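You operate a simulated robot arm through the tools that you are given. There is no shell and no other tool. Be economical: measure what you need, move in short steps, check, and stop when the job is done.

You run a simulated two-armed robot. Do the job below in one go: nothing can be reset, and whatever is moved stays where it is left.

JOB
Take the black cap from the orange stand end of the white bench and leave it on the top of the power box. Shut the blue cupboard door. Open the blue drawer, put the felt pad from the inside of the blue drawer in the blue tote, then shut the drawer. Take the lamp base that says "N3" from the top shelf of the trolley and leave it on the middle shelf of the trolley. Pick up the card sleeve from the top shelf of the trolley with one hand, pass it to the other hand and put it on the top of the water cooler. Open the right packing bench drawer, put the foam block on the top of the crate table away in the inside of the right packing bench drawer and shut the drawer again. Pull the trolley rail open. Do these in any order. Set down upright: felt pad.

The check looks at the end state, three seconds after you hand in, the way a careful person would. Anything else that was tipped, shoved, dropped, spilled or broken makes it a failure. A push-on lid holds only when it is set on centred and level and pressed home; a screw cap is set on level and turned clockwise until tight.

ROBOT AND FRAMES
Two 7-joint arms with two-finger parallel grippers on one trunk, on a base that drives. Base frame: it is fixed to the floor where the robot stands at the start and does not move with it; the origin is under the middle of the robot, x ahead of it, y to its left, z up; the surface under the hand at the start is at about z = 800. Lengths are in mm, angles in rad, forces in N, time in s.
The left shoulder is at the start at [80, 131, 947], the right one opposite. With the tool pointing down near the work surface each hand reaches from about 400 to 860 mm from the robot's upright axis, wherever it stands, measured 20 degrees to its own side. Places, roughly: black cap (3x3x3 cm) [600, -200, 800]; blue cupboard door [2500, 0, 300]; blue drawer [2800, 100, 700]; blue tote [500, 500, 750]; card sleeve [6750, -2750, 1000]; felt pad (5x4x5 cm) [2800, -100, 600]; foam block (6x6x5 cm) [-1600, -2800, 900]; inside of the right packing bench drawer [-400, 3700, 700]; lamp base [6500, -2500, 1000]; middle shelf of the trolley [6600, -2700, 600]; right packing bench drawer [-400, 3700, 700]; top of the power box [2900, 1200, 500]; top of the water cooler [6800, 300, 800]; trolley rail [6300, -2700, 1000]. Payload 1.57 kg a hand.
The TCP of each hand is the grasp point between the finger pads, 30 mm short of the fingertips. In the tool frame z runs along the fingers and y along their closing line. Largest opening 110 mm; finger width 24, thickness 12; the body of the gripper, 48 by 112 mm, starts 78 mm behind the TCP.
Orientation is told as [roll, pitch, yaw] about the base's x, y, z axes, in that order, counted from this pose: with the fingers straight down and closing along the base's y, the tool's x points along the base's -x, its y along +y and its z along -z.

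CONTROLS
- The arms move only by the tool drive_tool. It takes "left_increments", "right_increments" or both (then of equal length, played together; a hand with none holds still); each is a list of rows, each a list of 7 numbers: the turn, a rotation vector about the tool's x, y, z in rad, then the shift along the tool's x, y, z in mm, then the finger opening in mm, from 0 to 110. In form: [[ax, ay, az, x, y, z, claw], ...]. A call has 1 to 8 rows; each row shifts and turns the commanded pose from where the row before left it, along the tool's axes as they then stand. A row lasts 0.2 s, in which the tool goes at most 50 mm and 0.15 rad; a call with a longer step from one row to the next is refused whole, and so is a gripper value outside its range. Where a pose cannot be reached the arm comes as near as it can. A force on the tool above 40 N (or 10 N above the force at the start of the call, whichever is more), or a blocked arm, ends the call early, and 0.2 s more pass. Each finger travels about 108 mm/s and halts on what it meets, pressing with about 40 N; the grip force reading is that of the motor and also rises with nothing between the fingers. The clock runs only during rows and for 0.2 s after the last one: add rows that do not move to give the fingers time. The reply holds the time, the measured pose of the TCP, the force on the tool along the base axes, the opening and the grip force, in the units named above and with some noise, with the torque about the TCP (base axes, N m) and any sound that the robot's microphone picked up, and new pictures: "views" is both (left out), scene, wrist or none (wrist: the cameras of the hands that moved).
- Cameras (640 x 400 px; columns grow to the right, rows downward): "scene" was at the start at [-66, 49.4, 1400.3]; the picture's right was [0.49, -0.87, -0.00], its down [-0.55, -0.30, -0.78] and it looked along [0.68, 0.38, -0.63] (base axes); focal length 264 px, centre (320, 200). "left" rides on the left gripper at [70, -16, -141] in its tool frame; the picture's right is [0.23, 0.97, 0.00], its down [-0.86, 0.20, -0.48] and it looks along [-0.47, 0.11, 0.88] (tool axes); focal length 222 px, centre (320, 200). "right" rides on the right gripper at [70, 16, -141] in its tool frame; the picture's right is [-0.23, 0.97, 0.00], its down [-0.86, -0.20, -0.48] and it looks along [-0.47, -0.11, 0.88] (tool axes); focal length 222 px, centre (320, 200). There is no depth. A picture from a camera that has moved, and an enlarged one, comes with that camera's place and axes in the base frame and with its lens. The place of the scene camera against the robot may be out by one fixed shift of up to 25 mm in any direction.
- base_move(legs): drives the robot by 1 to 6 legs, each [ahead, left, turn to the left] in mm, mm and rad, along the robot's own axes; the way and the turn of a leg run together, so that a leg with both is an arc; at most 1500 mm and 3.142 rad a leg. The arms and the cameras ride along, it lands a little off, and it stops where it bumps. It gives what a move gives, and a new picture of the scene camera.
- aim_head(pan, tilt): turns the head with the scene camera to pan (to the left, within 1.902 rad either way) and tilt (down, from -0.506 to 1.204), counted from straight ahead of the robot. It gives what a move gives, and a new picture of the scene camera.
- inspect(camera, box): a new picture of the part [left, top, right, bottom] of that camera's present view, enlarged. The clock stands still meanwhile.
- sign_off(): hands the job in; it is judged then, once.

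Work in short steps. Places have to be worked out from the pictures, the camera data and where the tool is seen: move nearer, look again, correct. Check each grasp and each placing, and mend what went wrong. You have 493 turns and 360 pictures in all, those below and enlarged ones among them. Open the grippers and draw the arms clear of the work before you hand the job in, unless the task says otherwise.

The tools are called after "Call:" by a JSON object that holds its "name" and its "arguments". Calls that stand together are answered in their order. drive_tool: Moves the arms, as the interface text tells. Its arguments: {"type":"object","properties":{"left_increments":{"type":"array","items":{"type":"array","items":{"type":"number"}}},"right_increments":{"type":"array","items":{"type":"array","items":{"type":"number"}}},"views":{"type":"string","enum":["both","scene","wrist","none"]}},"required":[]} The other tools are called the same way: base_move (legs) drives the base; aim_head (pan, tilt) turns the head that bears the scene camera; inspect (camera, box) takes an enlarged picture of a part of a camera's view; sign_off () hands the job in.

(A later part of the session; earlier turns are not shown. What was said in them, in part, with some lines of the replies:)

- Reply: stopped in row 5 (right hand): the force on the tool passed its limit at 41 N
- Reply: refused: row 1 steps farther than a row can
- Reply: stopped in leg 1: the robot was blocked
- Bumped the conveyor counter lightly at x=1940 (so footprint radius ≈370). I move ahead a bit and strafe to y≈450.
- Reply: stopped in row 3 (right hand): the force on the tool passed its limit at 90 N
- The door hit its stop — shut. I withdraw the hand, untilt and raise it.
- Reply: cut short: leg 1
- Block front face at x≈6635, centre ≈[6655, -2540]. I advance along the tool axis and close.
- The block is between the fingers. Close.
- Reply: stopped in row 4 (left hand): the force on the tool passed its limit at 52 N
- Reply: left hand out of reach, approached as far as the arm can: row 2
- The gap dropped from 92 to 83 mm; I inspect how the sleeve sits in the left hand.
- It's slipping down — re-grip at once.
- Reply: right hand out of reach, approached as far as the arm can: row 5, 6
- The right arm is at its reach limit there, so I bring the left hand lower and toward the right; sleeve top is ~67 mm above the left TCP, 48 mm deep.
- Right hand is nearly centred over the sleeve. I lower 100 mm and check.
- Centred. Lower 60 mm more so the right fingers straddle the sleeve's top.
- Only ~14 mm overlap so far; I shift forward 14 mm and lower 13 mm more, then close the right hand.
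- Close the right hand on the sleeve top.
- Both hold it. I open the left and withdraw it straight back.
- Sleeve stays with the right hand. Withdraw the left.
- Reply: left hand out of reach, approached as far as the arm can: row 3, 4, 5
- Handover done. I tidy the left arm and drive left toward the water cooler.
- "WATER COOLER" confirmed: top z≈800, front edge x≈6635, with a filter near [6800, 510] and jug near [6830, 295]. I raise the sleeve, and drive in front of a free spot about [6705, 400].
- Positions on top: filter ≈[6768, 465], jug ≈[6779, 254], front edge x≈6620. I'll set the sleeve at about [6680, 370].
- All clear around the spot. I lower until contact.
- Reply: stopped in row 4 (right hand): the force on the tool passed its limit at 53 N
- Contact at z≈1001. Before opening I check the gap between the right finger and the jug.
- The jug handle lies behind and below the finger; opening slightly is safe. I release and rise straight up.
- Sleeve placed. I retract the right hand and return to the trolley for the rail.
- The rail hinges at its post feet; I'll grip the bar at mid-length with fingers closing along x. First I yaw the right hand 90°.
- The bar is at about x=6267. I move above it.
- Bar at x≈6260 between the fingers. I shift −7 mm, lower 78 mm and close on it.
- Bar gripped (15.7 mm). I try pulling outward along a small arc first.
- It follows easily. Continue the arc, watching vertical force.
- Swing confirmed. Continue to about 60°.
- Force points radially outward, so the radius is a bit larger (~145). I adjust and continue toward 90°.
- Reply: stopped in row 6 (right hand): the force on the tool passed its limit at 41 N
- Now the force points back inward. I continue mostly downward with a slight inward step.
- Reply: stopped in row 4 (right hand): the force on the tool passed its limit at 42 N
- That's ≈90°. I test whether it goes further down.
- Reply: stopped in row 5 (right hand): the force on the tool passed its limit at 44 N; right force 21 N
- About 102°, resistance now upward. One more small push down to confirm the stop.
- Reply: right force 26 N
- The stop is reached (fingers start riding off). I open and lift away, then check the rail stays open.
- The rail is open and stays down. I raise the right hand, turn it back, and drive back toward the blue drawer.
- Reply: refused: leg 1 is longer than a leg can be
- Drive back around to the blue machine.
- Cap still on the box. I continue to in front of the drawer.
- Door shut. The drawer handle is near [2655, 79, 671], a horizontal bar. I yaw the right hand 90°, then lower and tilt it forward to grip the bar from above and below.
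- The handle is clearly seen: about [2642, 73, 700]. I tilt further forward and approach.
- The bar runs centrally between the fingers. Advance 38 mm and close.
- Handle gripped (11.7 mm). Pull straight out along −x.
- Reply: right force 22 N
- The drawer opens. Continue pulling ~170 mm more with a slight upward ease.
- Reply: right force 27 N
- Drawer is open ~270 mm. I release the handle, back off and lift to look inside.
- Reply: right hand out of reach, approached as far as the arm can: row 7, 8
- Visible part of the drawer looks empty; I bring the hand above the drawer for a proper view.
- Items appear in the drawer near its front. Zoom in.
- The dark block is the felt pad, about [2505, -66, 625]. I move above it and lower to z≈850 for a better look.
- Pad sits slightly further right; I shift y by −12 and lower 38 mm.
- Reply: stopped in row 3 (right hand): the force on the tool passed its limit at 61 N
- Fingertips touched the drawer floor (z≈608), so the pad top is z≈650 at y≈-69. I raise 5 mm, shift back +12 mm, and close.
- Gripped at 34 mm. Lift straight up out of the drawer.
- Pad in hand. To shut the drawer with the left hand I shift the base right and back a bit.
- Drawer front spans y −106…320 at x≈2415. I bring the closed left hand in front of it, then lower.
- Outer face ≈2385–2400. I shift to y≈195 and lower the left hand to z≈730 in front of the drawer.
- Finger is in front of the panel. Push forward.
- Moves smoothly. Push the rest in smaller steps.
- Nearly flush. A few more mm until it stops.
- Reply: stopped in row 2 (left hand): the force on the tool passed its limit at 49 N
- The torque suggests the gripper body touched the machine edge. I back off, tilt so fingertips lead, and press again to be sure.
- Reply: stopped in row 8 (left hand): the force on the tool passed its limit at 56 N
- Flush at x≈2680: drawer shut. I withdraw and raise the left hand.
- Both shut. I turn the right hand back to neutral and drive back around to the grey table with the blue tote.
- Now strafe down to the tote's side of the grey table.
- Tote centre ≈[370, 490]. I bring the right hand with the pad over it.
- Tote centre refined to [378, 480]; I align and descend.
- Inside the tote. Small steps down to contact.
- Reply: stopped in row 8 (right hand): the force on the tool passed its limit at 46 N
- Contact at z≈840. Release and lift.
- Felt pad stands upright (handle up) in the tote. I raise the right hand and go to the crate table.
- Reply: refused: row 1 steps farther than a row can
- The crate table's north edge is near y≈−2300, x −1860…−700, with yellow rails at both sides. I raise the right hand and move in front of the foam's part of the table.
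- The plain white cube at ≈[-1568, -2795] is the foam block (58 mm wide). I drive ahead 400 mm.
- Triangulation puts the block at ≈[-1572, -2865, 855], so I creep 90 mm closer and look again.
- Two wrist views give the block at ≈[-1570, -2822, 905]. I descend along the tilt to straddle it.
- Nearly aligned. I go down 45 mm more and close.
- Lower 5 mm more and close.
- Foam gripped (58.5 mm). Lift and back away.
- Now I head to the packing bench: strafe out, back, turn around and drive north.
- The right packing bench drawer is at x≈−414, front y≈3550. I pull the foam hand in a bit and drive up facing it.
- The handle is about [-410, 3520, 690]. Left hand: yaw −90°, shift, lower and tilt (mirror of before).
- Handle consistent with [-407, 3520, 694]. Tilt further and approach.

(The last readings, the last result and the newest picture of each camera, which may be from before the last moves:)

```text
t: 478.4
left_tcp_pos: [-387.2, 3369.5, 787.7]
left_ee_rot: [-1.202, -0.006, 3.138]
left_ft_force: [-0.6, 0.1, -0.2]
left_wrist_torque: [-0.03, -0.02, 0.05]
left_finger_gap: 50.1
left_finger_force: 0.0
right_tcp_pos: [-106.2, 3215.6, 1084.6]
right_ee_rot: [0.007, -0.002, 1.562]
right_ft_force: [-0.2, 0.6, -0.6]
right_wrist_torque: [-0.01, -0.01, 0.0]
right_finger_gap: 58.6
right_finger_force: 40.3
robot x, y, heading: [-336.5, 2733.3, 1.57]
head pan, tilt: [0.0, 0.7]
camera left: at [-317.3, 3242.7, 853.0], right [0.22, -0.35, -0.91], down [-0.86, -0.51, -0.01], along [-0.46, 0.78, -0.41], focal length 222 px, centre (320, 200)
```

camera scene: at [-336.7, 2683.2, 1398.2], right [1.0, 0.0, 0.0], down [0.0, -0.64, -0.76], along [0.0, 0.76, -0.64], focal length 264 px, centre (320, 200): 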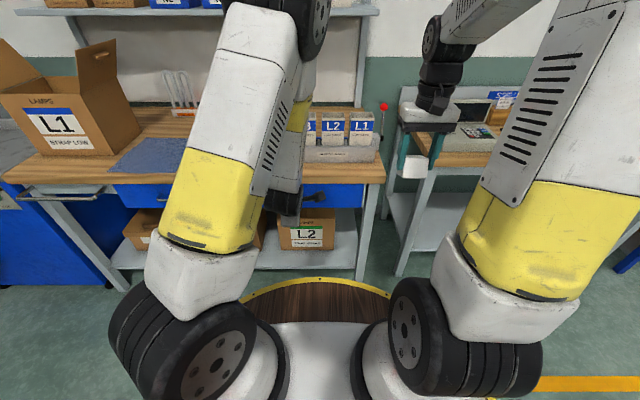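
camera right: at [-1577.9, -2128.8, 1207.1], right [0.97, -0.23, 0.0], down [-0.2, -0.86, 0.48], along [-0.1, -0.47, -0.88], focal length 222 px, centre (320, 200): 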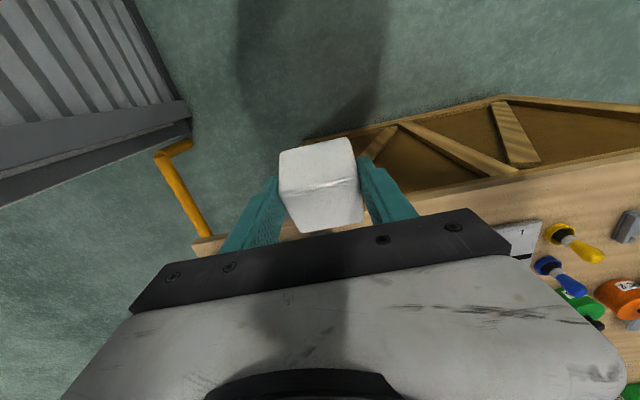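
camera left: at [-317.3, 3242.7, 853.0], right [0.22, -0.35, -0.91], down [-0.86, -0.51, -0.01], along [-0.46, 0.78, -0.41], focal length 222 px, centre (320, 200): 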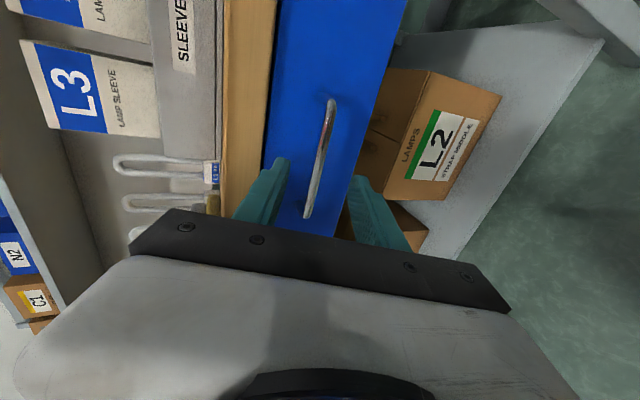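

Handle sits centred between the fingers. Advance 66 mm and close.

Call:
{"name": "drive_tool", "arguments": {"left_increments": [[0, 0, 0, 0, 0, 30, 50], [0, 0, 0, 0, 0, 24, 50], [0, 0, 0, 0, 0, 12, 50], [0, 0, 0, 0, 0, 0, 35], [0, 0, 0, 0, 0, 0, 15], [0, 0, 0, 0, 0, 0, 3], [0, 0, 0, 0, 0, 0, 3]], "views": "wrist"}}

```text
t: 480.0
left_tcp_pos: [-387.5, 3429.4, 763.4]
left_ee_rot: [-1.201, -0.009, 3.135]
left_ft_force: [0.7, -0.4, -6.1]
left_wrist_torque: [-0.17, -0.69, 0.09]
left_finger_gap: 11.8
left_finger_force: 28.8
right_tcp_pos: [-106.2, 3214.9, 1083.8]
right_ee_rot: [0.005, -0.001, 1.561]
right_ft_force: [0.2, 0.1, 0.4]
right_wrist_torque: [0.02, 0.0, -0.02]
right_finger_gap: 58.8
right_finger_force: 39.9
robot x, y, heading: [-336.5, 2729.9, 1.569]
head pan, tilt: [0.0, 0.7]
camera left: at [-317.1, 3303.5, 828.6], right [0.22, -0.35, -0.91], down [-0.86, -0.51, -0.01], along [-0.46, 0.78, -0.42], focal length 222 px, centre (320, 200)
```

left: 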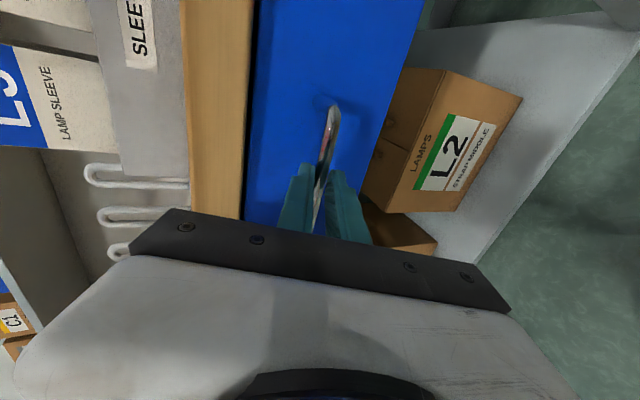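

Gripped. I pull the drawer using the base (backing straight), in two steps.

Call:
{"name": "base_move", "arguments": {"legs": [[-120, 0, 0]]}}

```text
t: 481.2
left_tcp_pos: [-388.3, 3310.0, 764.4]
left_ee_rot: [-1.203, -0.007, 3.136]
left_ft_force: [0.1, 0.5, -0.7]
left_wrist_torque: [0.01, 0.04, -0.02]
left_finger_gap: 3.1
left_finger_force: 0.1
right_tcp_pos: [-107.0, 3093.8, 1083.8]
right_ee_rot: [0.005, -0.001, 1.563]
right_ft_force: [-0.3, 1.4, 0.5]
right_wrist_torque: [0.02, -0.01, -0.05]
right_finger_gap: 58.6
right_finger_force: 39.9
robot x, y, heading: [-337.9, 2609.4, 1.567]
head pan, tilt: [0.0, 0.7]
camera scene: at [-337.2, 2562.6, 1398.2], right [1.0, 0.0, 0.0], down [0.0, -0.64, -0.76], along [0.0, 0.76, -0.64], focal length 264 px, centre (320, 200)
```

scene: 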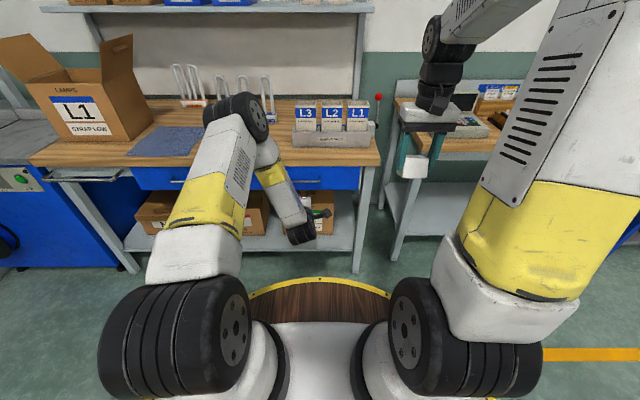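

The fingers slipped off the handle. Let me see the drawer through the wrist camera.

Call:
{"name": "drive_tool", "arguments": {"left_increments": [[0, 0, 0, 0, 0, 0, 50], [0, 0, 0, 0, 0, 0, 50], [0, 0, 0, 0, 0, 0, 50]], "views": "wrist"}}

```text
t: 482.0
left_tcp_pos: [-388.2, 3309.6, 764.8]
left_ee_rot: [-1.204, -0.008, 3.135]
left_ft_force: [-0.3, -0.6, 0.4]
left_wrist_torque: [-0.01, -0.02, 0.02]
left_finger_gap: 50.1
left_finger_force: 0.0
right_tcp_pos: [-105.4, 3095.1, 1084.4]
right_ee_rot: [0.006, -0.002, 1.561]
right_ft_force: [0.6, 0.2, 0.0]
right_wrist_torque: [0.01, -0.02, -0.02]
right_finger_gap: 58.8
right_finger_force: 39.3
robot x, y, heading: [-336.4, 2606.1, 1.566]
head pan, tilt: [0.0, 0.7]
camera left: at [-317.4, 3182.9, 829.1], right [0.22, -0.35, -0.91], down [-0.86, -0.51, -0.01], along [-0.46, 0.78, -0.41], focal length 222 px, centre (320, 200)
```

left: 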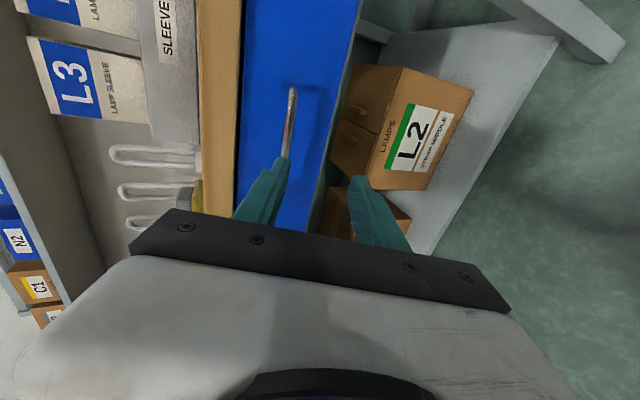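

Drawer didn't move. I realign (up 45 mm), advance and regrip, a bit deeper.

Call:
{"name": "drive_tool", "arguments": {"left_increments": [[0, 0, 0, 0, -21, -8, 50], [0, 0, 0, 0, -21, -8, 50], [0, 0, 0, 0, 0, 40, 50], [0, 0, 0, 0, 0, 40, 50], [0, 0, 0, 0, 0, 25, 50], [0, 0, 0, 0, 0, 0, 50]], "views": "wrist"}}

```text
t: 483.4
left_tcp_pos: [-387.5, 3406.9, 771.9]
left_ee_rot: [-1.205, -0.007, 3.136]
left_ft_force: [0.4, 0.7, -0.4]
left_wrist_torque: [0.0, -0.02, -0.01]
left_finger_gap: 50.3
left_finger_force: 0.1
right_tcp_pos: [-106.1, 3095.0, 1084.8]
right_ee_rot: [0.004, 0.0, 1.563]
right_ft_force: [0.3, 0.6, 0.2]
right_wrist_torque: [0.0, 0.0, -0.02]
right_finger_gap: 58.8
right_finger_force: 40.4
robot x, y, heading: [-337.7, 2611.1, 1.57]
head pan, tilt: [0.0, 0.7]
camera left: at [-317.7, 3280.3, 836.1], right [0.22, -0.35, -0.91], down [-0.86, -0.51, -0.01], along [-0.46, 0.78, -0.41], focal length 222 px, centre (320, 200)
```

left: 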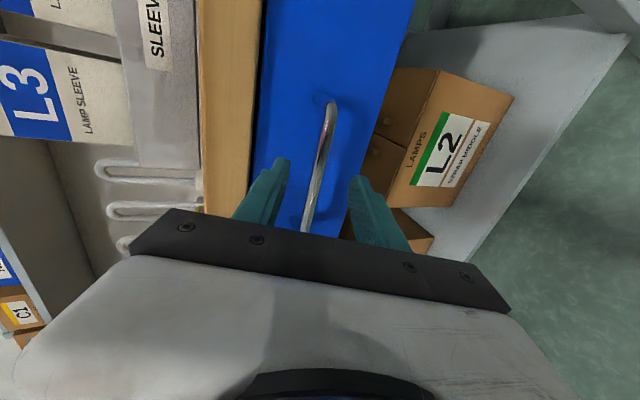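

Call:
{"name": "drive_tool", "arguments": {"left_increments": [[0, 0, 0, 0, 0, 20, 50], [0, 0, 0, 0, 0, 14, 50], [0, 0, 0, 0, 0, 0, 35], [0, 0, 0, 0, 0, 0, 15], [0, 0, 0, 0, 0, 0, 0], [0, 0, 0, 0, 0, 0, 0]], "views": "none"}}

Call:
{"name": "drive_tool", "arguments": {"left_increments": [[0, 0, 0, 0, 3, -9, 0], [0, 0, 0, 0, 5, -14, 0], [0, 0, 0, 0, 7, -19, 0], [0, 0, 0, 0, 7, -19, 0], [0, 0, 0, 0, 0, 0, 0]], "views": "wrist"}}

```text
t: 484.8
left_tcp_pos: [-386.4, 3438.9, 758.7]
left_ee_rot: [-1.204, -0.006, 3.138]
left_ft_force: [-0.5, 1.0, 3.8]
left_wrist_torque: [0.05, -0.59, 0.27]
left_finger_gap: 11.8
left_finger_force: 29.4
right_tcp_pos: [-105.7, 3093.9, 1084.3]
right_ee_rot: [0.004, 0.001, 1.563]
right_ft_force: [-0.1, 0.4, -0.5]
right_wrist_torque: [0.04, -0.03, -0.03]
right_finger_gap: 58.6
right_finger_force: 39.9
robot x, y, heading: [-337.5, 2610.1, 1.566]
head pan, tilt: [0.0, 0.7]
```

```text
t: 486.0
left_tcp_pos: [-388.0, 3373.1, 760.2]
left_ee_rot: [-1.203, -0.006, 3.137]
left_ft_force: [-1.5, 0.6, -4.0]
left_wrist_torque: [-0.09, -0.61, 0.17]
left_finger_gap: 11.7
left_finger_force: 29.4
right_tcp_pos: [-106.4, 3094.0, 1083.5]
right_ee_rot: [0.007, 0.002, 1.562]
right_ft_force: [-0.2, -0.8, -0.9]
right_wrist_torque: [0.01, 0.02, 0.01]
right_finger_gap: 58.5
right_finger_force: 40.2
robot x, y, heading: [-335.2, 2606.8, 1.566]
head pan, tilt: [0.0, 0.7]
camera left: at [-317.4, 3247.4, 825.0], right [0.22, -0.35, -0.91], down [-0.86, -0.51, -0.01], along [-0.47, 0.78, -0.41], focal length 222 px, centre (320, 200)
```

left: 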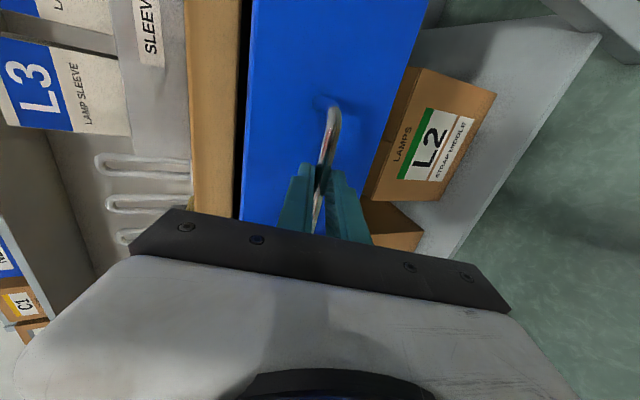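

It opens now. Continue pulling ~200 mm.

Call:
{"name": "drive_tool", "arguments": {"left_increments": [[0, 0, 0, 0, 8, -20, 0], [0, 0, 0, 0, 10, -26, 0], [0, 0, 0, 0, 10, -26, 0], [0, 0, 0, 0, 10, -26, 0], [0, 0, 0, 0, 10, -26, 0], [0, 0, 0, 0, 10, -26, 0], [0, 0, 0, 0, 10, -26, 0], [0, 0, 0, 0, 0, 0, 0]], "views": "both"}}

```text
t: 487.8
left_tcp_pos: [-386.6, 3185.4, 759.2]
left_ee_rot: [-1.203, -0.006, 3.134]
left_ft_force: [0.9, -0.5, -0.8]
left_wrist_torque: [-0.06, -0.63, 0.08]
left_finger_gap: 11.8
left_finger_force: 29.3
right_tcp_pos: [-106.2, 3093.3, 1083.2]
right_ee_rot: [0.006, 0.0, 1.562]
right_ft_force: [-1.2, 1.0, -0.1]
right_wrist_torque: [-0.03, -0.01, 0.03]
right_finger_gap: 58.6
right_finger_force: 40.3
robot x, y, heading: [-337.7, 2608.2, 1.565]
head pan, tilt: [0.0, 0.7]
camera scene: at [-337.2, 2562.4, 1398.2], right [1.0, 0.0, 0.0], down [0.0, -0.64, -0.76], along [0.0, 0.76, -0.64], focal length 264 px, centre (320, 200)
camera left: at [-318.1, 3059.0, 824.9], right [0.22, -0.35, -0.91], down [-0.86, -0.51, -0.01], along [-0.46, 0.78, -0.41], focal length 222 px, centre (320, 200)
```

scene: 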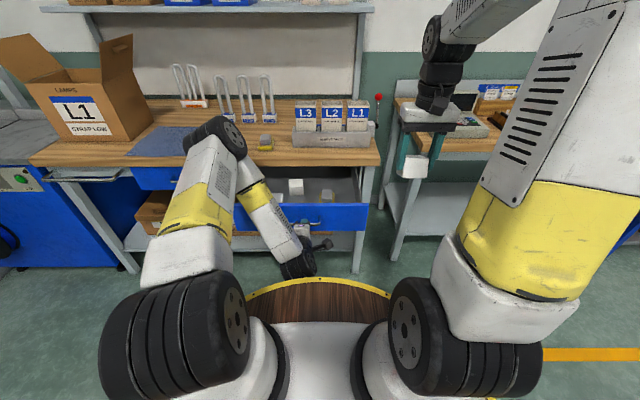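
left: 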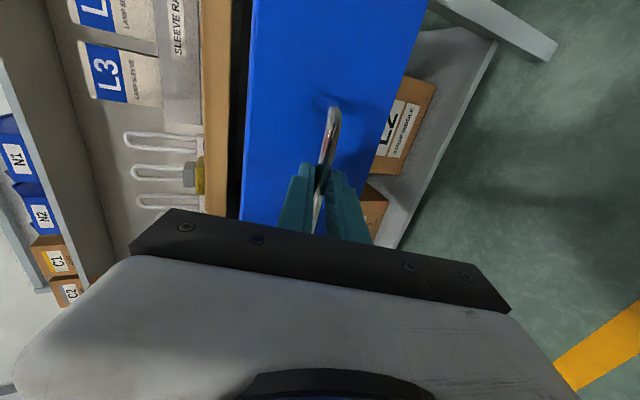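

Drawer open ~250 mm; it holds a few small blocks. I release the handle and pull the left hand back and aside.

Call:
{"name": "drive_tool", "arguments": {"left_increments": [[0, 0, 0, 0, 0, 0, 25], [0, 0, 0, 0, 0, 0, 45], [0, 0, 0, 0, 0, -25, 45], [0, 0, 0, 0, 0, -30, 45], [0, 0, 0, -40, 0, -5, 45], [0, 0, 0, -45, 0, 0, 30], [0, 0, 0, -45, 0, 0, 10], [0, 0, 0, -45, 0, 0, 0]], "right_increments": [[0, 0, 0, 0, 0, 0, 35], [0, 0, 0, 0, 0, 0, 35], [0, 0, 0, 0, 0, 0, 35], [0, 0, 0, 0, 0, 0, 35], [0, 0, 0, -10, 25, 0, 35], [0, 0, 0, -10, 30, 0, 35], [0, 0, 0, -10, 30, 0, 35], [0, 0, 0, -10, 30, 0, 35]], "views": "both"}}

```text
t: 489.6
left_tcp_pos: [-561.2, 3130.9, 780.9]
left_ee_rot: [-1.2, -0.007, 3.133]
left_ft_force: [0.0, -0.3, -0.3]
left_wrist_torque: [-0.03, 0.02, 0.04]
left_finger_gap: 0.0
left_finger_force: 20.9
right_tcp_pos: [-220.2, 3134.7, 1084.4]
right_ee_rot: [0.006, -0.002, 1.561]
right_ft_force: [0.9, 0.1, 0.4]
right_wrist_torque: [0.01, 0.05, 0.01]
right_finger_gap: 58.6
right_finger_force: 40.2
robot x, y, heading: [-334.1, 2608.4, 1.562]
head pan, tilt: [0.0, 0.7]
camera scene: at [-336.6, 2562.5, 1398.2], right [1.0, 0.0, 0.0], down [0.0, -0.64, -0.76], along [0.0, 0.76, -0.64], focal length 264 px, centre (320, 200)
camera right: at [-237.5, 3067.0, 1225.7], right [-0.97, 0.24, 0.01], down [0.21, 0.85, 0.48], along [0.11, 0.47, -0.88], focal length 222 px, centre (320, 200)
camera left: at [-492.1, 3004.6, 846.4], right [0.22, -0.35, -0.91], down [-0.86, -0.51, -0.01], along [-0.46, 0.78, -0.42], focal length 222 px, centre (320, 200)
```

scene: 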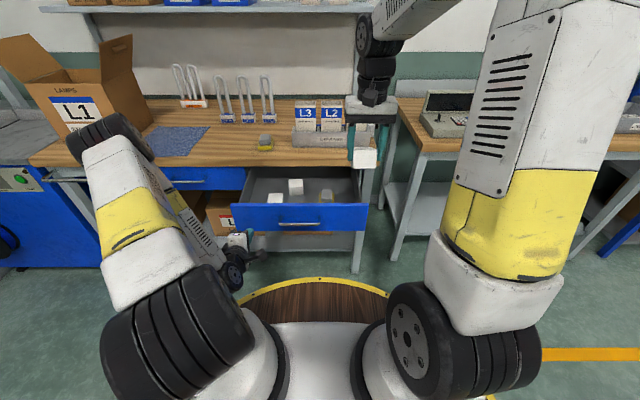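
right: 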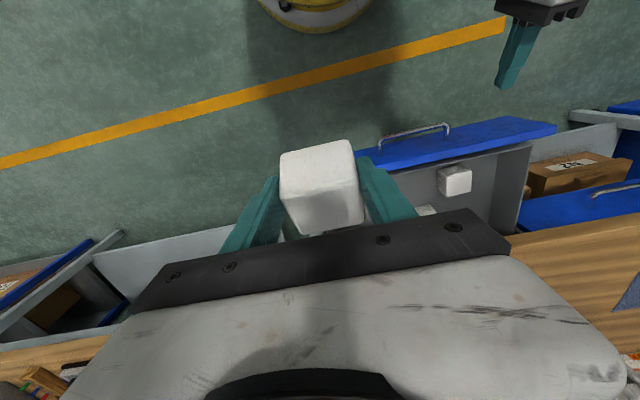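
left: 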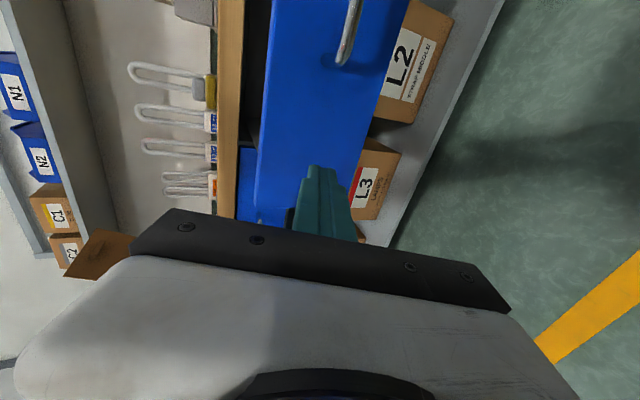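

Call:
{"name": "inspect", "arguments": {"camera": "scene", "box": [220, 155, 380, 240]}}

```text
4.00 times, centred on (300, 198) of scene
camera zoom: at [-336.6, 2562.5, 1398.2], right [1.0, 0.0, 0.0], down [0.0, -0.64, -0.76], along [0.0, 0.76, -0.64], focal length 1056 px, centre (400, 210)
```

zoom: 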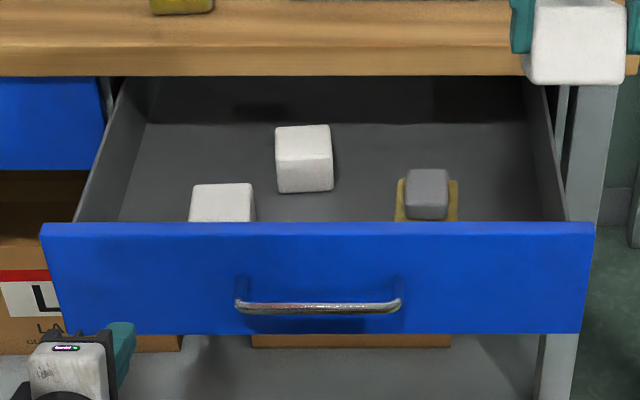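

Free spot in the drawer: about [-405, 3330]. I move the foam above it.

Call:
{"name": "drive_tool", "arguments": {"right_increments": [[0, 0, 0, -33, 31, 0, 35], [0, 0, 0, -33, 31, 0, 35], [0, -0.1, 0, -33, 31, 0, 35], [0, -0.1, 0, -33, 31, 0, 35], [0, -0.05, 0, -30, 31, 0, 35], [0, 0, 0, -20, 30, 30, 35], [0, 0, 0, 0, 0, 45, 35]], "views": "both"}}

```text
t: 491.2
left_tcp_pos: [-561.8, 3131.4, 781.3]
left_ee_rot: [-1.204, -0.008, 3.136]
left_ft_force: [-0.5, -0.9, 0.8]
left_wrist_torque: [0.0, -0.02, 0.0]
left_finger_gap: 0.0
left_finger_force: 21.4
right_tcp_pos: [-403.8, 3335.2, 1027.3]
right_ee_rot: [0.005, -0.251, 1.561]
right_ft_force: [0.0, 0.0, 0.2]
right_wrist_torque: [-0.03, 0.02, 0.03]
right_finger_gap: 58.9
right_finger_force: 40.1
robot x, y, heading: [-334.6, 2612.1, 1.567]
head pan, tilt: [0.0, 0.7]
camera scene: at [-337.3, 2562.1, 1398.2], right [1.0, 0.0, 0.0], down [0.0, -0.64, -0.77], along [0.0, 0.77, -0.64], focal length 264 px, centre (320, 200)
camera right: at [-420.9, 3233.6, 1146.4], right [-0.97, 0.23, 0.06], down [0.21, 0.71, 0.68], along [0.11, 0.67, -0.73], focal length 222 px, centre (320, 200)
```

scene: 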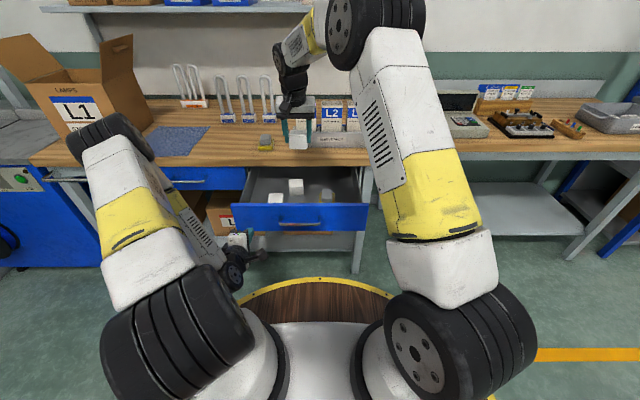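
right: 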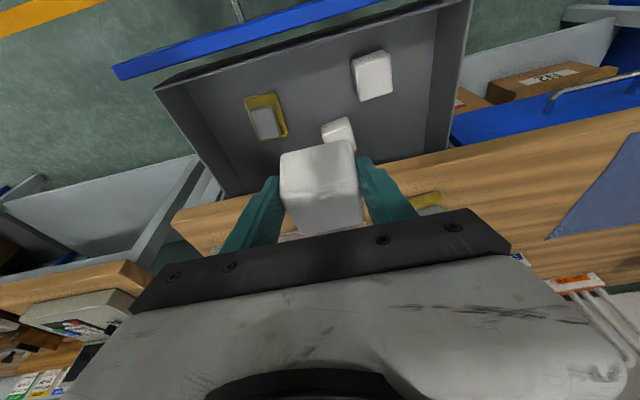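

Spot is free. Descend vertically toward the drawer floor.

Call:
{"name": "drive_tool", "arguments": {"right_increments": [[0, 0, 0, 11, 0, 44, 35], [0, 0, 0, 11, 0, 44, 35], [0, 0, 0, 11, 0, 44, 35], [0, 0, 0, 11, 0, 44, 35], [0, 0, 0, 8, 0, 32, 35], [0, 0, 0, 0, 0, 0, 35]], "views": "both"}}

```text
t: 492.6
left_tcp_pos: [-562.3, 3132.0, 781.8]
left_ee_rot: [-1.204, -0.006, 3.137]
left_ft_force: [-0.3, 0.5, -0.1]
left_wrist_torque: [-0.01, -0.02, 0.02]
left_finger_gap: 0.1
left_finger_force: 21.2
right_tcp_pos: [-406.3, 3337.3, 812.7]
right_ee_rot: [0.005, -0.252, 1.562]
right_ft_force: [0.1, 0.4, -0.7]
right_wrist_torque: [0.0, 0.02, -0.01]
right_finger_gap: 58.7
right_finger_force: 40.1
robot x, y, heading: [-335.0, 2609.2, 1.564]
head pan, tilt: [0.0, 0.7]
camera scene: at [-337.3, 2562.5, 1398.2], right [1.0, 0.0, 0.0], down [0.0, -0.64, -0.76], along [0.0, 0.76, -0.64], focal length 264 px, centre (320, 200)
camera right: at [-423.4, 3235.7, 932.4], right [-0.97, 0.23, 0.06], down [0.21, 0.71, 0.68], along [0.11, 0.67, -0.73], focal length 222 px, centre (320, 200)
```

scene: 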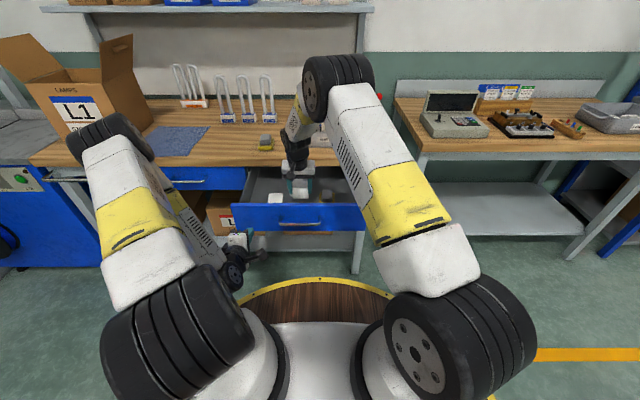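
right: 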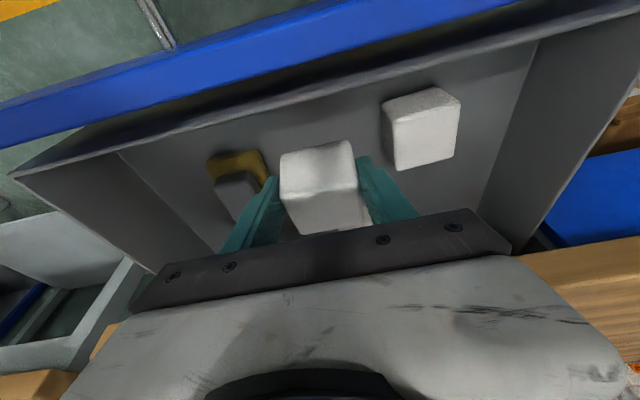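

Good clearances. Lower in small steps until contact.

Call:
{"name": "drive_tool", "arguments": {"right_increments": [[0, 0, 0, 3, 0, 12, 35], [0, 0, 0, 3, 0, 12, 35], [0, 0, 0, 2, 0, 8, 35], [0, 0, 0, 2, 0, 8, 35], [0, 0, 0, 2, 0, 6, 35], [0, 0, 0, 1, 0, 5, 35], [0, 0, 0, 1, 0, 5, 35], [0, 0, 0, 1, 0, 5, 35]], "views": "both"}}

```text
t: 494.4
left_tcp_pos: [-562.4, 3130.7, 782.3]
left_ee_rot: [-1.205, -0.007, 3.138]
left_ft_force: [-0.5, 0.0, 0.3]
left_wrist_torque: [-0.05, -0.01, 0.0]
left_finger_gap: 0.0
left_finger_force: 21.3
right_tcp_pos: [-406.4, 3338.0, 751.9]
right_ee_rot: [0.006, -0.254, 1.561]
right_ft_force: [0.1, -0.8, 7.1]
right_wrist_torque: [0.31, -0.15, -0.02]
right_finger_gap: 58.6
right_finger_force: 40.5
robot x, y, heading: [-331.8, 2614.1, 1.564]
head pan, tilt: [0.0, 0.7]
camera scene: at [-337.3, 2562.2, 1398.2], right [1.0, 0.0, 0.0], down [0.0, -0.64, -0.76], along [0.0, 0.76, -0.64], focal length 264 px, centre (320, 200)
camera right: at [-423.0, 3236.7, 870.9], right [-0.97, 0.23, 0.06], down [0.21, 0.71, 0.68], along [0.11, 0.67, -0.73], focal length 222 px, centre (320, 200)
```

scene: 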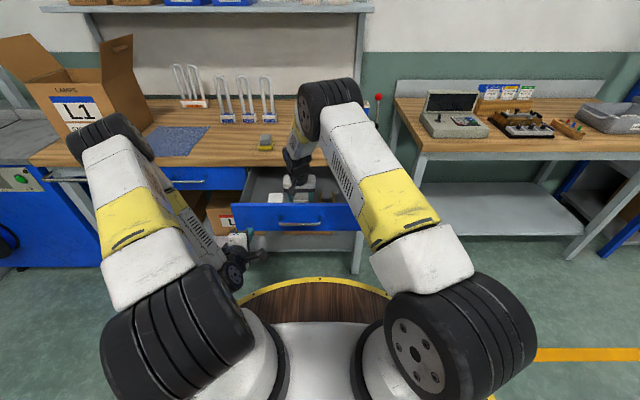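
right: 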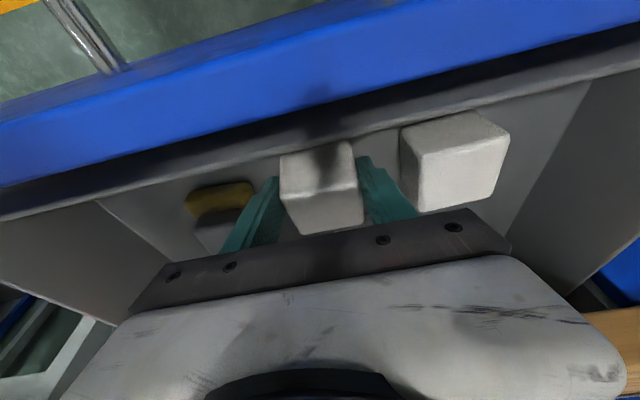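

Just touching at the far edge. I level the foam with a small tilt, lower a few mm, then release.

Call:
{"name": "drive_tool", "arguments": {"right_increments": [[0, -0.08, 0, 0, 0, 0, 35], [0, -0.06, 0, 0, 0, 0, 35], [0, 0, 0, 1, 0, 3, 35], [0, 0, 0, 1, 0, 3, 35], [0, 0, 0, 1, 0, 3, 35]], "views": "wrist"}}

```text
t: 495.6
left_tcp_pos: [-562.5, 3131.6, 782.8]
left_ee_rot: [-1.203, -0.007, 3.136]
left_ft_force: [0.4, 1.3, 0.1]
left_wrist_torque: [0.02, 0.0, 0.01]
left_finger_gap: 0.0
left_finger_force: 21.1
right_tcp_pos: [-406.5, 3340.4, 745.2]
right_ee_rot: [0.007, -0.398, 1.56]
right_ft_force: [2.4, 0.2, 18.1]
right_wrist_torque: [1.02, -0.28, -0.11]
right_finger_gap: 58.7
right_finger_force: 39.9
robot x, y, heading: [-336.0, 2609.7, 1.572]
head pan, tilt: [0.0, 0.7]
camera right: at [-422.8, 3222.5, 847.5], right [-0.97, 0.22, 0.09], down [0.21, 0.6, 0.77], along [0.11, 0.77, -0.63], focal length 222 px, centre (320, 200)
```

right: 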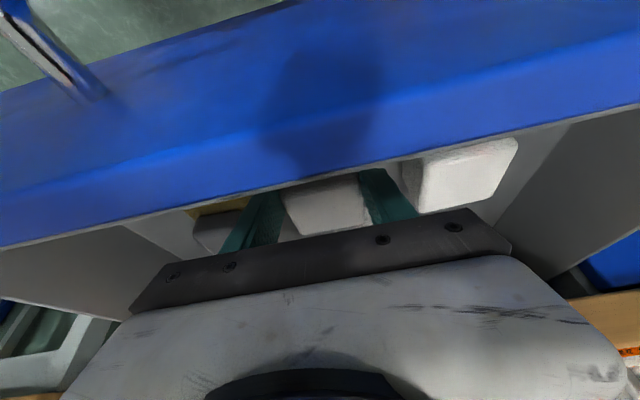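

Seated on the floor. Release and lift vertically.

Call:
{"name": "drive_tool", "arguments": {"right_increments": [[0, 0, 0, 0, 0, 0, 66], [0, 0, 0, 0, 0, 0, 74], [0, 0, 0, 0, 0, 0, 74], [0, 0, 0, -4, 0, -10, 74], [0, 0, 0, -12, 0, -28, 74], [0, 0, 0, -16, 0, -38, 74], [0, 0.1, 0, -18, 0, -40, 74], [0, 0.1, 0, -16, 0, -40, 74]], "views": "both"}}

```text
t: 497.4
left_tcp_pos: [-563.2, 3131.0, 781.8]
left_ee_rot: [-1.205, -0.009, 3.136]
left_ft_force: [-0.4, -0.6, 0.0]
left_wrist_torque: [0.0, 0.01, -0.01]
left_finger_gap: 0.0
left_finger_force: 21.1
right_tcp_pos: [-405.4, 3342.6, 910.5]
right_ee_rot: [0.005, -0.189, 1.561]
right_ft_force: [0.6, 0.1, 0.9]
right_wrist_torque: [0.0, 0.0, -0.01]
right_finger_gap: 74.0
right_finger_force: 0.1
robot x, y, heading: [-335.3, 2611.4, 1.565]
head pan, tilt: [0.0, 0.7]
camera scene: at [-337.5, 2562.6, 1398.2], right [1.0, 0.0, 0.0], down [0.0, -0.64, -0.76], along [0.0, 0.76, -0.64], focal length 264 px, centre (320, 200)
camera right: at [-422.3, 3248.9, 1035.2], right [-0.97, 0.23, 0.05], down [0.21, 0.75, 0.63], along [0.11, 0.62, -0.78], focal length 222 px, centre (320, 200)
```

scene: 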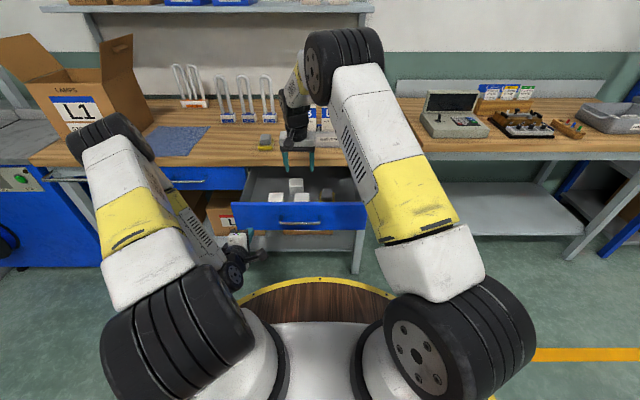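
right: 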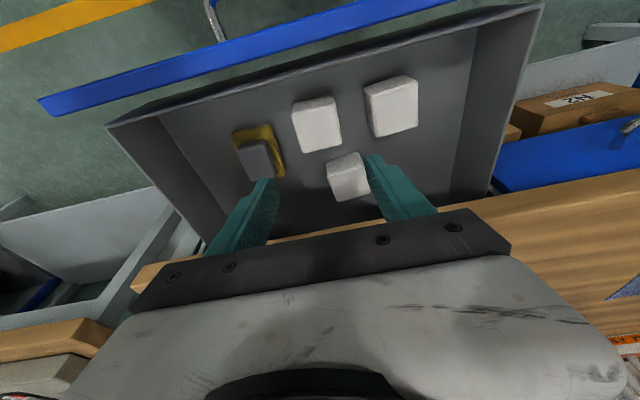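

Foam block is in the drawer with clear gaps. I raise the right hand clear and align the left for pushing.

Call:
{"name": "drive_tool", "arguments": {"right_increments": [[0, 0.1, 0, 0, 0, -45, 74], [0, 0.089, 0, 0, 0, -45, 60], [0, 0, 0, 15, -20, -40, 40], [0, 0, 0, 30, -30, -20, 20], [0, 0, 0, 35, -35, 0, 20], [0, 0, 0, 35, -35, 0, 20], [0, 0, 0, 35, -35, 0, 20], [0, 0, 0, 30, -35, 0, 20]], "left_increments": [[0, 0, 0, 0, 0, 0, 0], [0, 0, 0, 0, 0, 0, 0], [0, 0, 0, 0, 0, 0, 0], [0, 0, 0, 22, 6, 2, 0], [0, 0, 0, 22, 6, 2, 0], [0, 0, 0, 22, 3, 1, 0], [0, 0, 0, 0, 0, 0, 0], [0, 0, 0, 0, 0, 0, 0]], "views": "both"}}

```text
t: 499.2
left_tcp_pos: [-498.3, 3130.0, 765.4]
left_ee_rot: [-1.204, -0.009, 3.136]
left_ft_force: [0.0, 0.9, 0.0]
left_wrist_torque: [0.0, 0.0, 0.01]
left_finger_gap: 0.0
left_finger_force: 21.4
right_tcp_pos: [-216.4, 3149.1, 1059.2]
right_ee_rot: [0.005, -0.001, 1.565]
right_ft_force: [-0.7, 0.6, -0.7]
right_wrist_torque: [-0.03, -0.06, 0.03]
right_finger_gap: 20.0
right_finger_force: 0.0
robot x, y, heading: [-335.8, 2606.6, 1.568]
head pan, tilt: [0.0, 0.7]
camera scene: at [-337.6, 2562.9, 1398.2], right [1.0, 0.0, 0.0], down [0.0, -0.64, -0.76], along [0.0, 0.76, -0.64], focal length 264 px, centre (320, 200)
camera right: at [-233.4, 3080.2, 1199.0], right [-0.97, 0.23, 0.01], down [0.21, 0.85, 0.48], along [0.11, 0.47, -0.88], focal length 222 px, centre (320, 200)
camera left: at [-427.5, 3003.3, 831.2], right [0.22, -0.35, -0.91], down [-0.86, -0.51, -0.01], along [-0.47, 0.78, -0.41], focal length 222 px, centre (320, 200)
```

scene: 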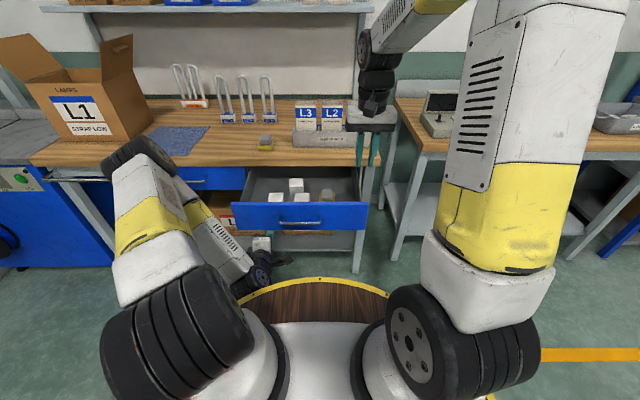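
right: 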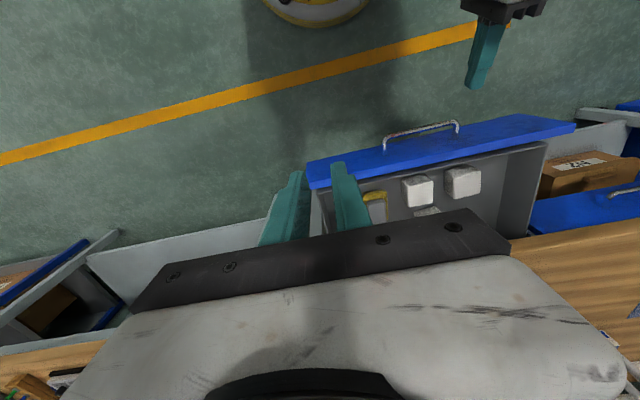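
left: 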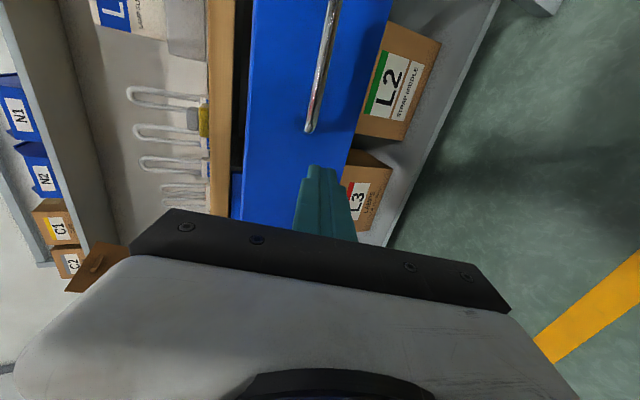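

Finger points at the panel left of the handle. Push forward.

Call:
{"name": "drive_tool", "arguments": {"left_increments": [[0, 0, 0, 0, -14, 37, 0], [0, 0, 0, 0, -14, 37, 0], [0, 0, 0, 0, -14, 37, 0], [0, 0, 0, 0, -14, 37, 0], [0, 0, 0, 0, -14, 37, 0], [0, 0, 0, 0, 0, 0, 0]], "views": "both"}}

```text
t: 500.6
left_tcp_pos: [-495.6, 3328.3, 765.4]
left_ee_rot: [-1.205, -0.006, 3.135]
left_ft_force: [0.4, 0.1, 0.0]
left_wrist_torque: [0.0, 0.01, 0.04]
left_finger_gap: 0.0
left_finger_force: 21.1
right_tcp_pos: [-216.7, 3149.2, 1057.7]
right_ee_rot: [0.007, -0.002, 1.564]
right_ft_force: [-0.3, -0.7, -0.2]
right_wrist_torque: [0.01, -0.01, 0.0]
right_finger_gap: 20.0
right_finger_force: 0.0
robot x, y, heading: [-335.4, 2610.7, 1.57]
head pan, tilt: [0.0, 0.7]
camera scene: at [-337.3, 2562.5, 1398.2], right [1.0, 0.0, 0.0], down [0.0, -0.64, -0.76], along [0.0, 0.76, -0.64], focal length 264 px, centre (320, 200)
camera left: at [-425.8, 3201.4, 830.2], right [0.22, -0.35, -0.91], down [-0.86, -0.51, -0.01], along [-0.46, 0.78, -0.41], focal length 222 px, centre (320, 200)
```

scene: 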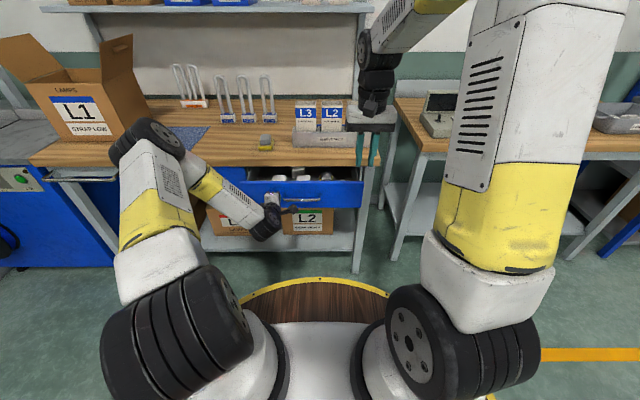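
left: 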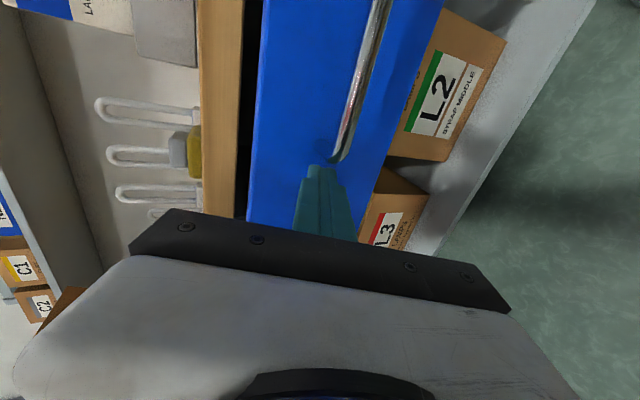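

Closing well. Continue in smaller steps until it stops.

Call:
{"name": "drive_tool", "arguments": {"left_increments": [[0, 0, 0, 0, -14, 37, 0], [0, 0, 0, 0, -12, 30, 0], [0, 0, 0, 0, -6, 16, 0], [0, 0, 0, 0, -4, 9, 0], [0, 0, 0, 0, -4, 9, 0], [0, 0, 0, 0, -3, 8, 0], [0, 0, 0, 0, -3, 8, 0], [0, 0, 0, 0, 0, 0, 0]], "views": "both"}}

```text
t: 502.4
left_tcp_pos: [-494.5, 3454.0, 765.8]
left_ee_rot: [-1.204, -0.007, 3.136]
left_ft_force: [0.6, 0.6, 0.3]
left_wrist_torque: [-0.01, -0.02, 0.01]
left_finger_gap: 0.1
left_finger_force: 21.1
right_tcp_pos: [-216.2, 3148.7, 1058.1]
right_ee_rot: [0.005, -0.002, 1.562]
right_ft_force: [-0.4, 0.5, -0.1]
right_wrist_torque: [0.01, -0.02, 0.01]
right_finger_gap: 20.1
right_finger_force: 0.0
robot x, y, heading: [-333.7, 2612.3, 1.568]
head pan, tilt: [0.0, 0.7]
camera scene: at [-337.3, 2562.5, 1398.2], right [1.0, 0.0, 0.0], down [0.0, -0.64, -0.76], along [0.0, 0.76, -0.64], focal length 264 px, centre (320, 200)
camera left: at [-425.2, 3327.3, 831.6], right [0.22, -0.35, -0.91], down [-0.86, -0.51, -0.01], along [-0.46, 0.78, -0.41], focal length 222 px, centre (320, 200)
```

scene: 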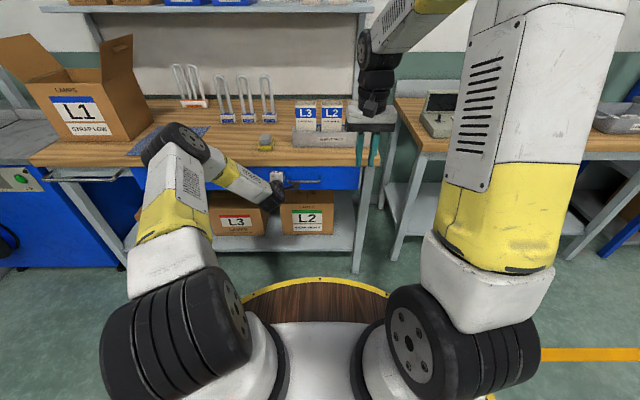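
left: 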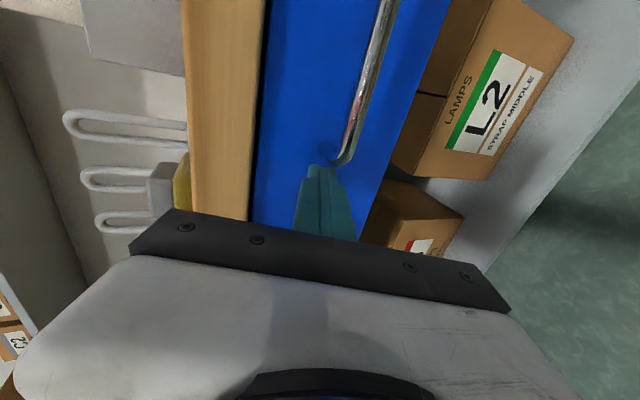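

Still no resistance; a few more mm.

Call:
{"name": "drive_tool", "arguments": {"left_increments": [[0, 0, 0, 0, -2, 6, 0], [0, 0, 0, 0, -2, 6, 0], [0, 0, 0, 0, -2, 6, 0], [0, 0, 0, 0, -2, 6, 0], [0, 0, 0, 0, -2, 6, 0], [0, 0, 0, 0, 0, 0, 0]], "views": "wrist"}}

```text
t: 503.1
left_tcp_pos: [-496.0, 3462.3, 766.2]
left_ee_rot: [-1.203, -0.007, 3.138]
left_ft_force: [-0.3, -29.3, 14.3]
left_wrist_torque: [0.46, 0.02, 0.05]
left_finger_gap: 0.1
left_finger_force: 21.5
right_tcp_pos: [-217.3, 3148.6, 1058.2]
right_ee_rot: [0.006, -0.004, 1.564]
right_ft_force: [0.2, -0.1, 0.0]
right_wrist_torque: [0.03, -0.01, -0.04]
right_finger_gap: 20.1
right_finger_force: 0.1
robot x, y, heading: [-336.7, 2608.6, 1.566]
head pan, tilt: [0.0, 0.7]
stopped in row 3 (left hand): the force on the tool passed its limit at 57 N (the readings are from after the stop); the commanded pose is now the measured one
camera left: at [-426.0, 3337.0, 831.3], right [0.22, -0.35, -0.91], down [-0.86, -0.51, -0.01], along [-0.46, 0.78, -0.41], focal length 222 px, centre (320, 200)
```

left: 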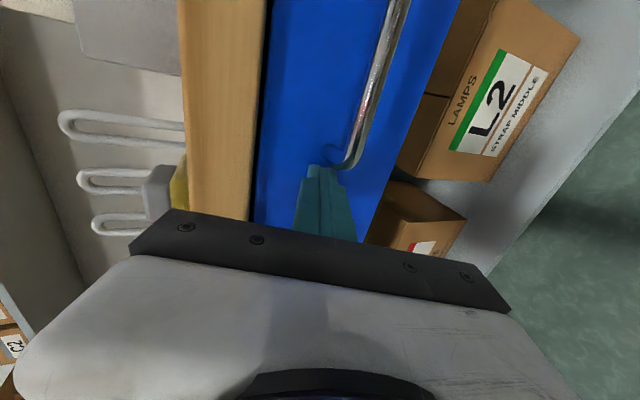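

Stopped at 57 N: drawer shut. Withdraw the left hand and back away.

Call:
{"name": "drive_tool", "arguments": {"left_increments": [[0, 0, 0, 0, 10, -30, 0], [0, 0, 0, 0, 14, -37, 0], [0, 0, 0, 0, 14, -37, 0], [0, 0, 0, 0, 14, -37, 0], [0, 0, 0, 0, 14, -37, 0], [-0.14, 0, 0, 0, 0, -40, 0], [-0.14, 0, 0, 0, 0, -40, 0], [-0.14, 0, 0, 0, 0, -40, 0]], "views": "none"}}

Call:
{"name": "base_move", "arguments": {"legs": [[-400, 0, 0]]}}

Call:
{"name": "drive_tool", "arguments": {"left_increments": [[-0.14, 0, 0, 0, 0, -30, 0], [-0.14, 0, 0, 0, 0, -30, 20], [-0.14, 0, 0, 0, 0, -30, 50], [-0.14, 0, 0, 0, 0, -30, 80], [-0.14, 0, 0, 0, 0, -30, 80], [-0.08, 0, 0, 0, 0, 0, 80]], "right_increments": [[0, 0, 0, 0, 0, 0, 40], [0, 0, 0, 0, 0, 0, 60], [0, 0, 0, 0, 0, 0, 80], [0, 0, 0, 0, 0, 0, 80], [0, 0, 0, 0, 0, 0, 80], [0, 0, 0, 0, 0, 0, 80]], "views": "scene"}}

Call:
{"name": "inspect", "arguments": {"camera": "scene", "box": [160, 100, 400, 250]}}

```text
t: 504.9
left_tcp_pos: [-497.2, 3170.2, 825.6]
left_ee_rot: [-0.78, -0.005, 3.136]
left_ft_force: [-0.3, -0.3, -0.3]
left_wrist_torque: [0.03, 0.02, 0.02]
left_finger_gap: 0.0
left_finger_force: 21.6
right_tcp_pos: [-217.3, 3149.2, 1057.8]
right_ee_rot: [0.005, -0.004, 1.563]
right_ft_force: [0.1, 0.9, -0.1]
right_wrist_torque: [-0.02, -0.01, -0.03]
right_finger_gap: 19.8
right_finger_force: 0.1
robot x, y, heading: [-337.0, 2610.6, 1.57]
head pan, tilt: [0.0, 0.7]
```

```text
t: 507.4
left_tcp_pos: [-499.5, 2772.6, 826.0]
left_ee_rot: [-0.78, -0.007, 3.139]
left_ft_force: [0.1, -0.3, 0.2]
left_wrist_torque: [-0.03, -0.02, -0.02]
left_finger_gap: 0.1
left_finger_force: 21.2
right_tcp_pos: [-218.6, 2751.3, 1058.2]
right_ee_rot: [0.006, -0.002, 1.564]
right_ft_force: [-0.2, 0.1, 0.2]
right_wrist_torque: [-0.01, 0.02, -0.01]
right_finger_gap: 20.0
right_finger_force: 0.0
robot x, y, heading: [-338.6, 2213.4, 1.569]
head pan, tilt: [0.0, 0.7]
camera scene: at [-338.1, 2164.1, 1398.2], right [1.0, 0.0, 0.0], down [0.0, -0.64, -0.76], along [0.0, 0.76, -0.64], focal length 264 px, centre (320, 200)
```

scene: 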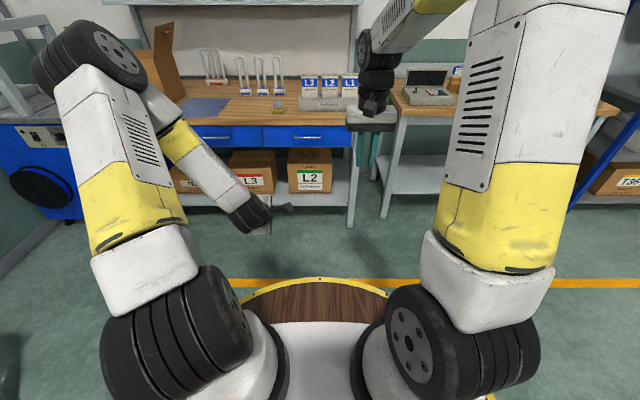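

```text
t: 508.8
left_tcp_pos: [-500.9, 2701.8, 955.6]
left_ee_rot: [0.001, -0.007, 3.14]
left_ft_force: [-0.3, -0.6, 0.1]
left_wrist_torque: [0.04, 0.01, -0.01]
left_finger_gap: 80.0
left_finger_force: 0.1
right_tcp_pos: [-221.2, 2750.9, 1058.7]
right_ee_rot: [0.005, -0.001, 1.566]
right_ft_force: [0.7, 0.3, 0.0]
right_wrist_torque: [0.07, -0.06, -0.03]
right_finger_gap: 79.8
right_finger_force: 0.0
robot x, y, heading: [-337.6, 2212.2, 1.568]
head pan, tilt: [0.0, 0.7]
camera scene: at [-338.8, 2164.0, 1398.2], right [1.0, 0.0, 0.0], down [0.0, -0.64, -0.76], along [0.0, 0.76, -0.64], focal length 264 px, centre (320, 200)
```

scene: 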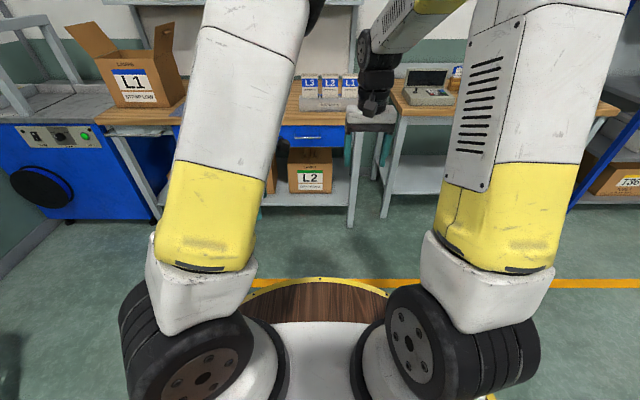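

```text
2.67 times, centred on (280, 175) of scene
camera zoom: at [-338.8, 2164.0, 1398.2], right [1.0, 0.0, 0.0], down [0.0, -0.64, -0.76], along [0.0, 0.76, -0.64], focal length 704 px, centre (427, 267)
```

zoom: 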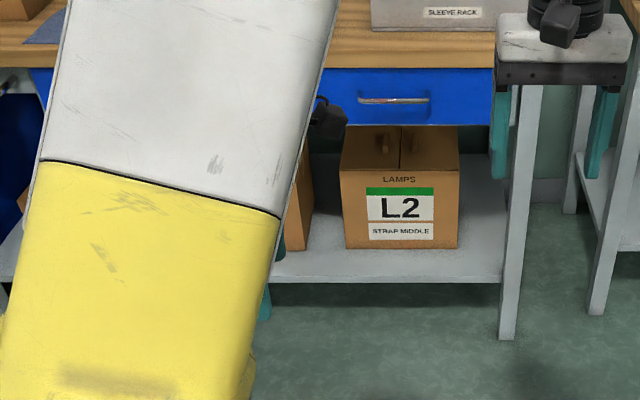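

Every task is done, the hands are empty and clear of the work, so I hand in.

Call:
{"name": "sign_off", "arguments": {}}

```text
The job is handed in.
```

I finished every part of the job and handed it in; both grippers are open and drawn clear of the work.

- **Black cap:** it stands on the top of the power box. It was still there when I drove past later.
- **Blue cupboard door:** shut, pushed until it hit its stop.
- **Blue drawer and felt pad:** the pad stands upright in the blue tote and the drawer is shut flush.
- **Lamp base N3:** upright on the middle shelf of the trolley.
- **Card sleeve:** picked up with the left hand, passed to the right, and set upright on the top of the water cooler. It slipped about 65 mm in the left hand's grip before the hand-over, but was not dropped.
- **Foam block:** lying in the inside of the right packing bench drawer, clear of the blocks already there, and the drawer is shut.
- **Trolley rail:** swung open to its stop, and it stays down.

While reversing beside the conveyor, the base bumped it lightly once. I saw nothing moved by it.
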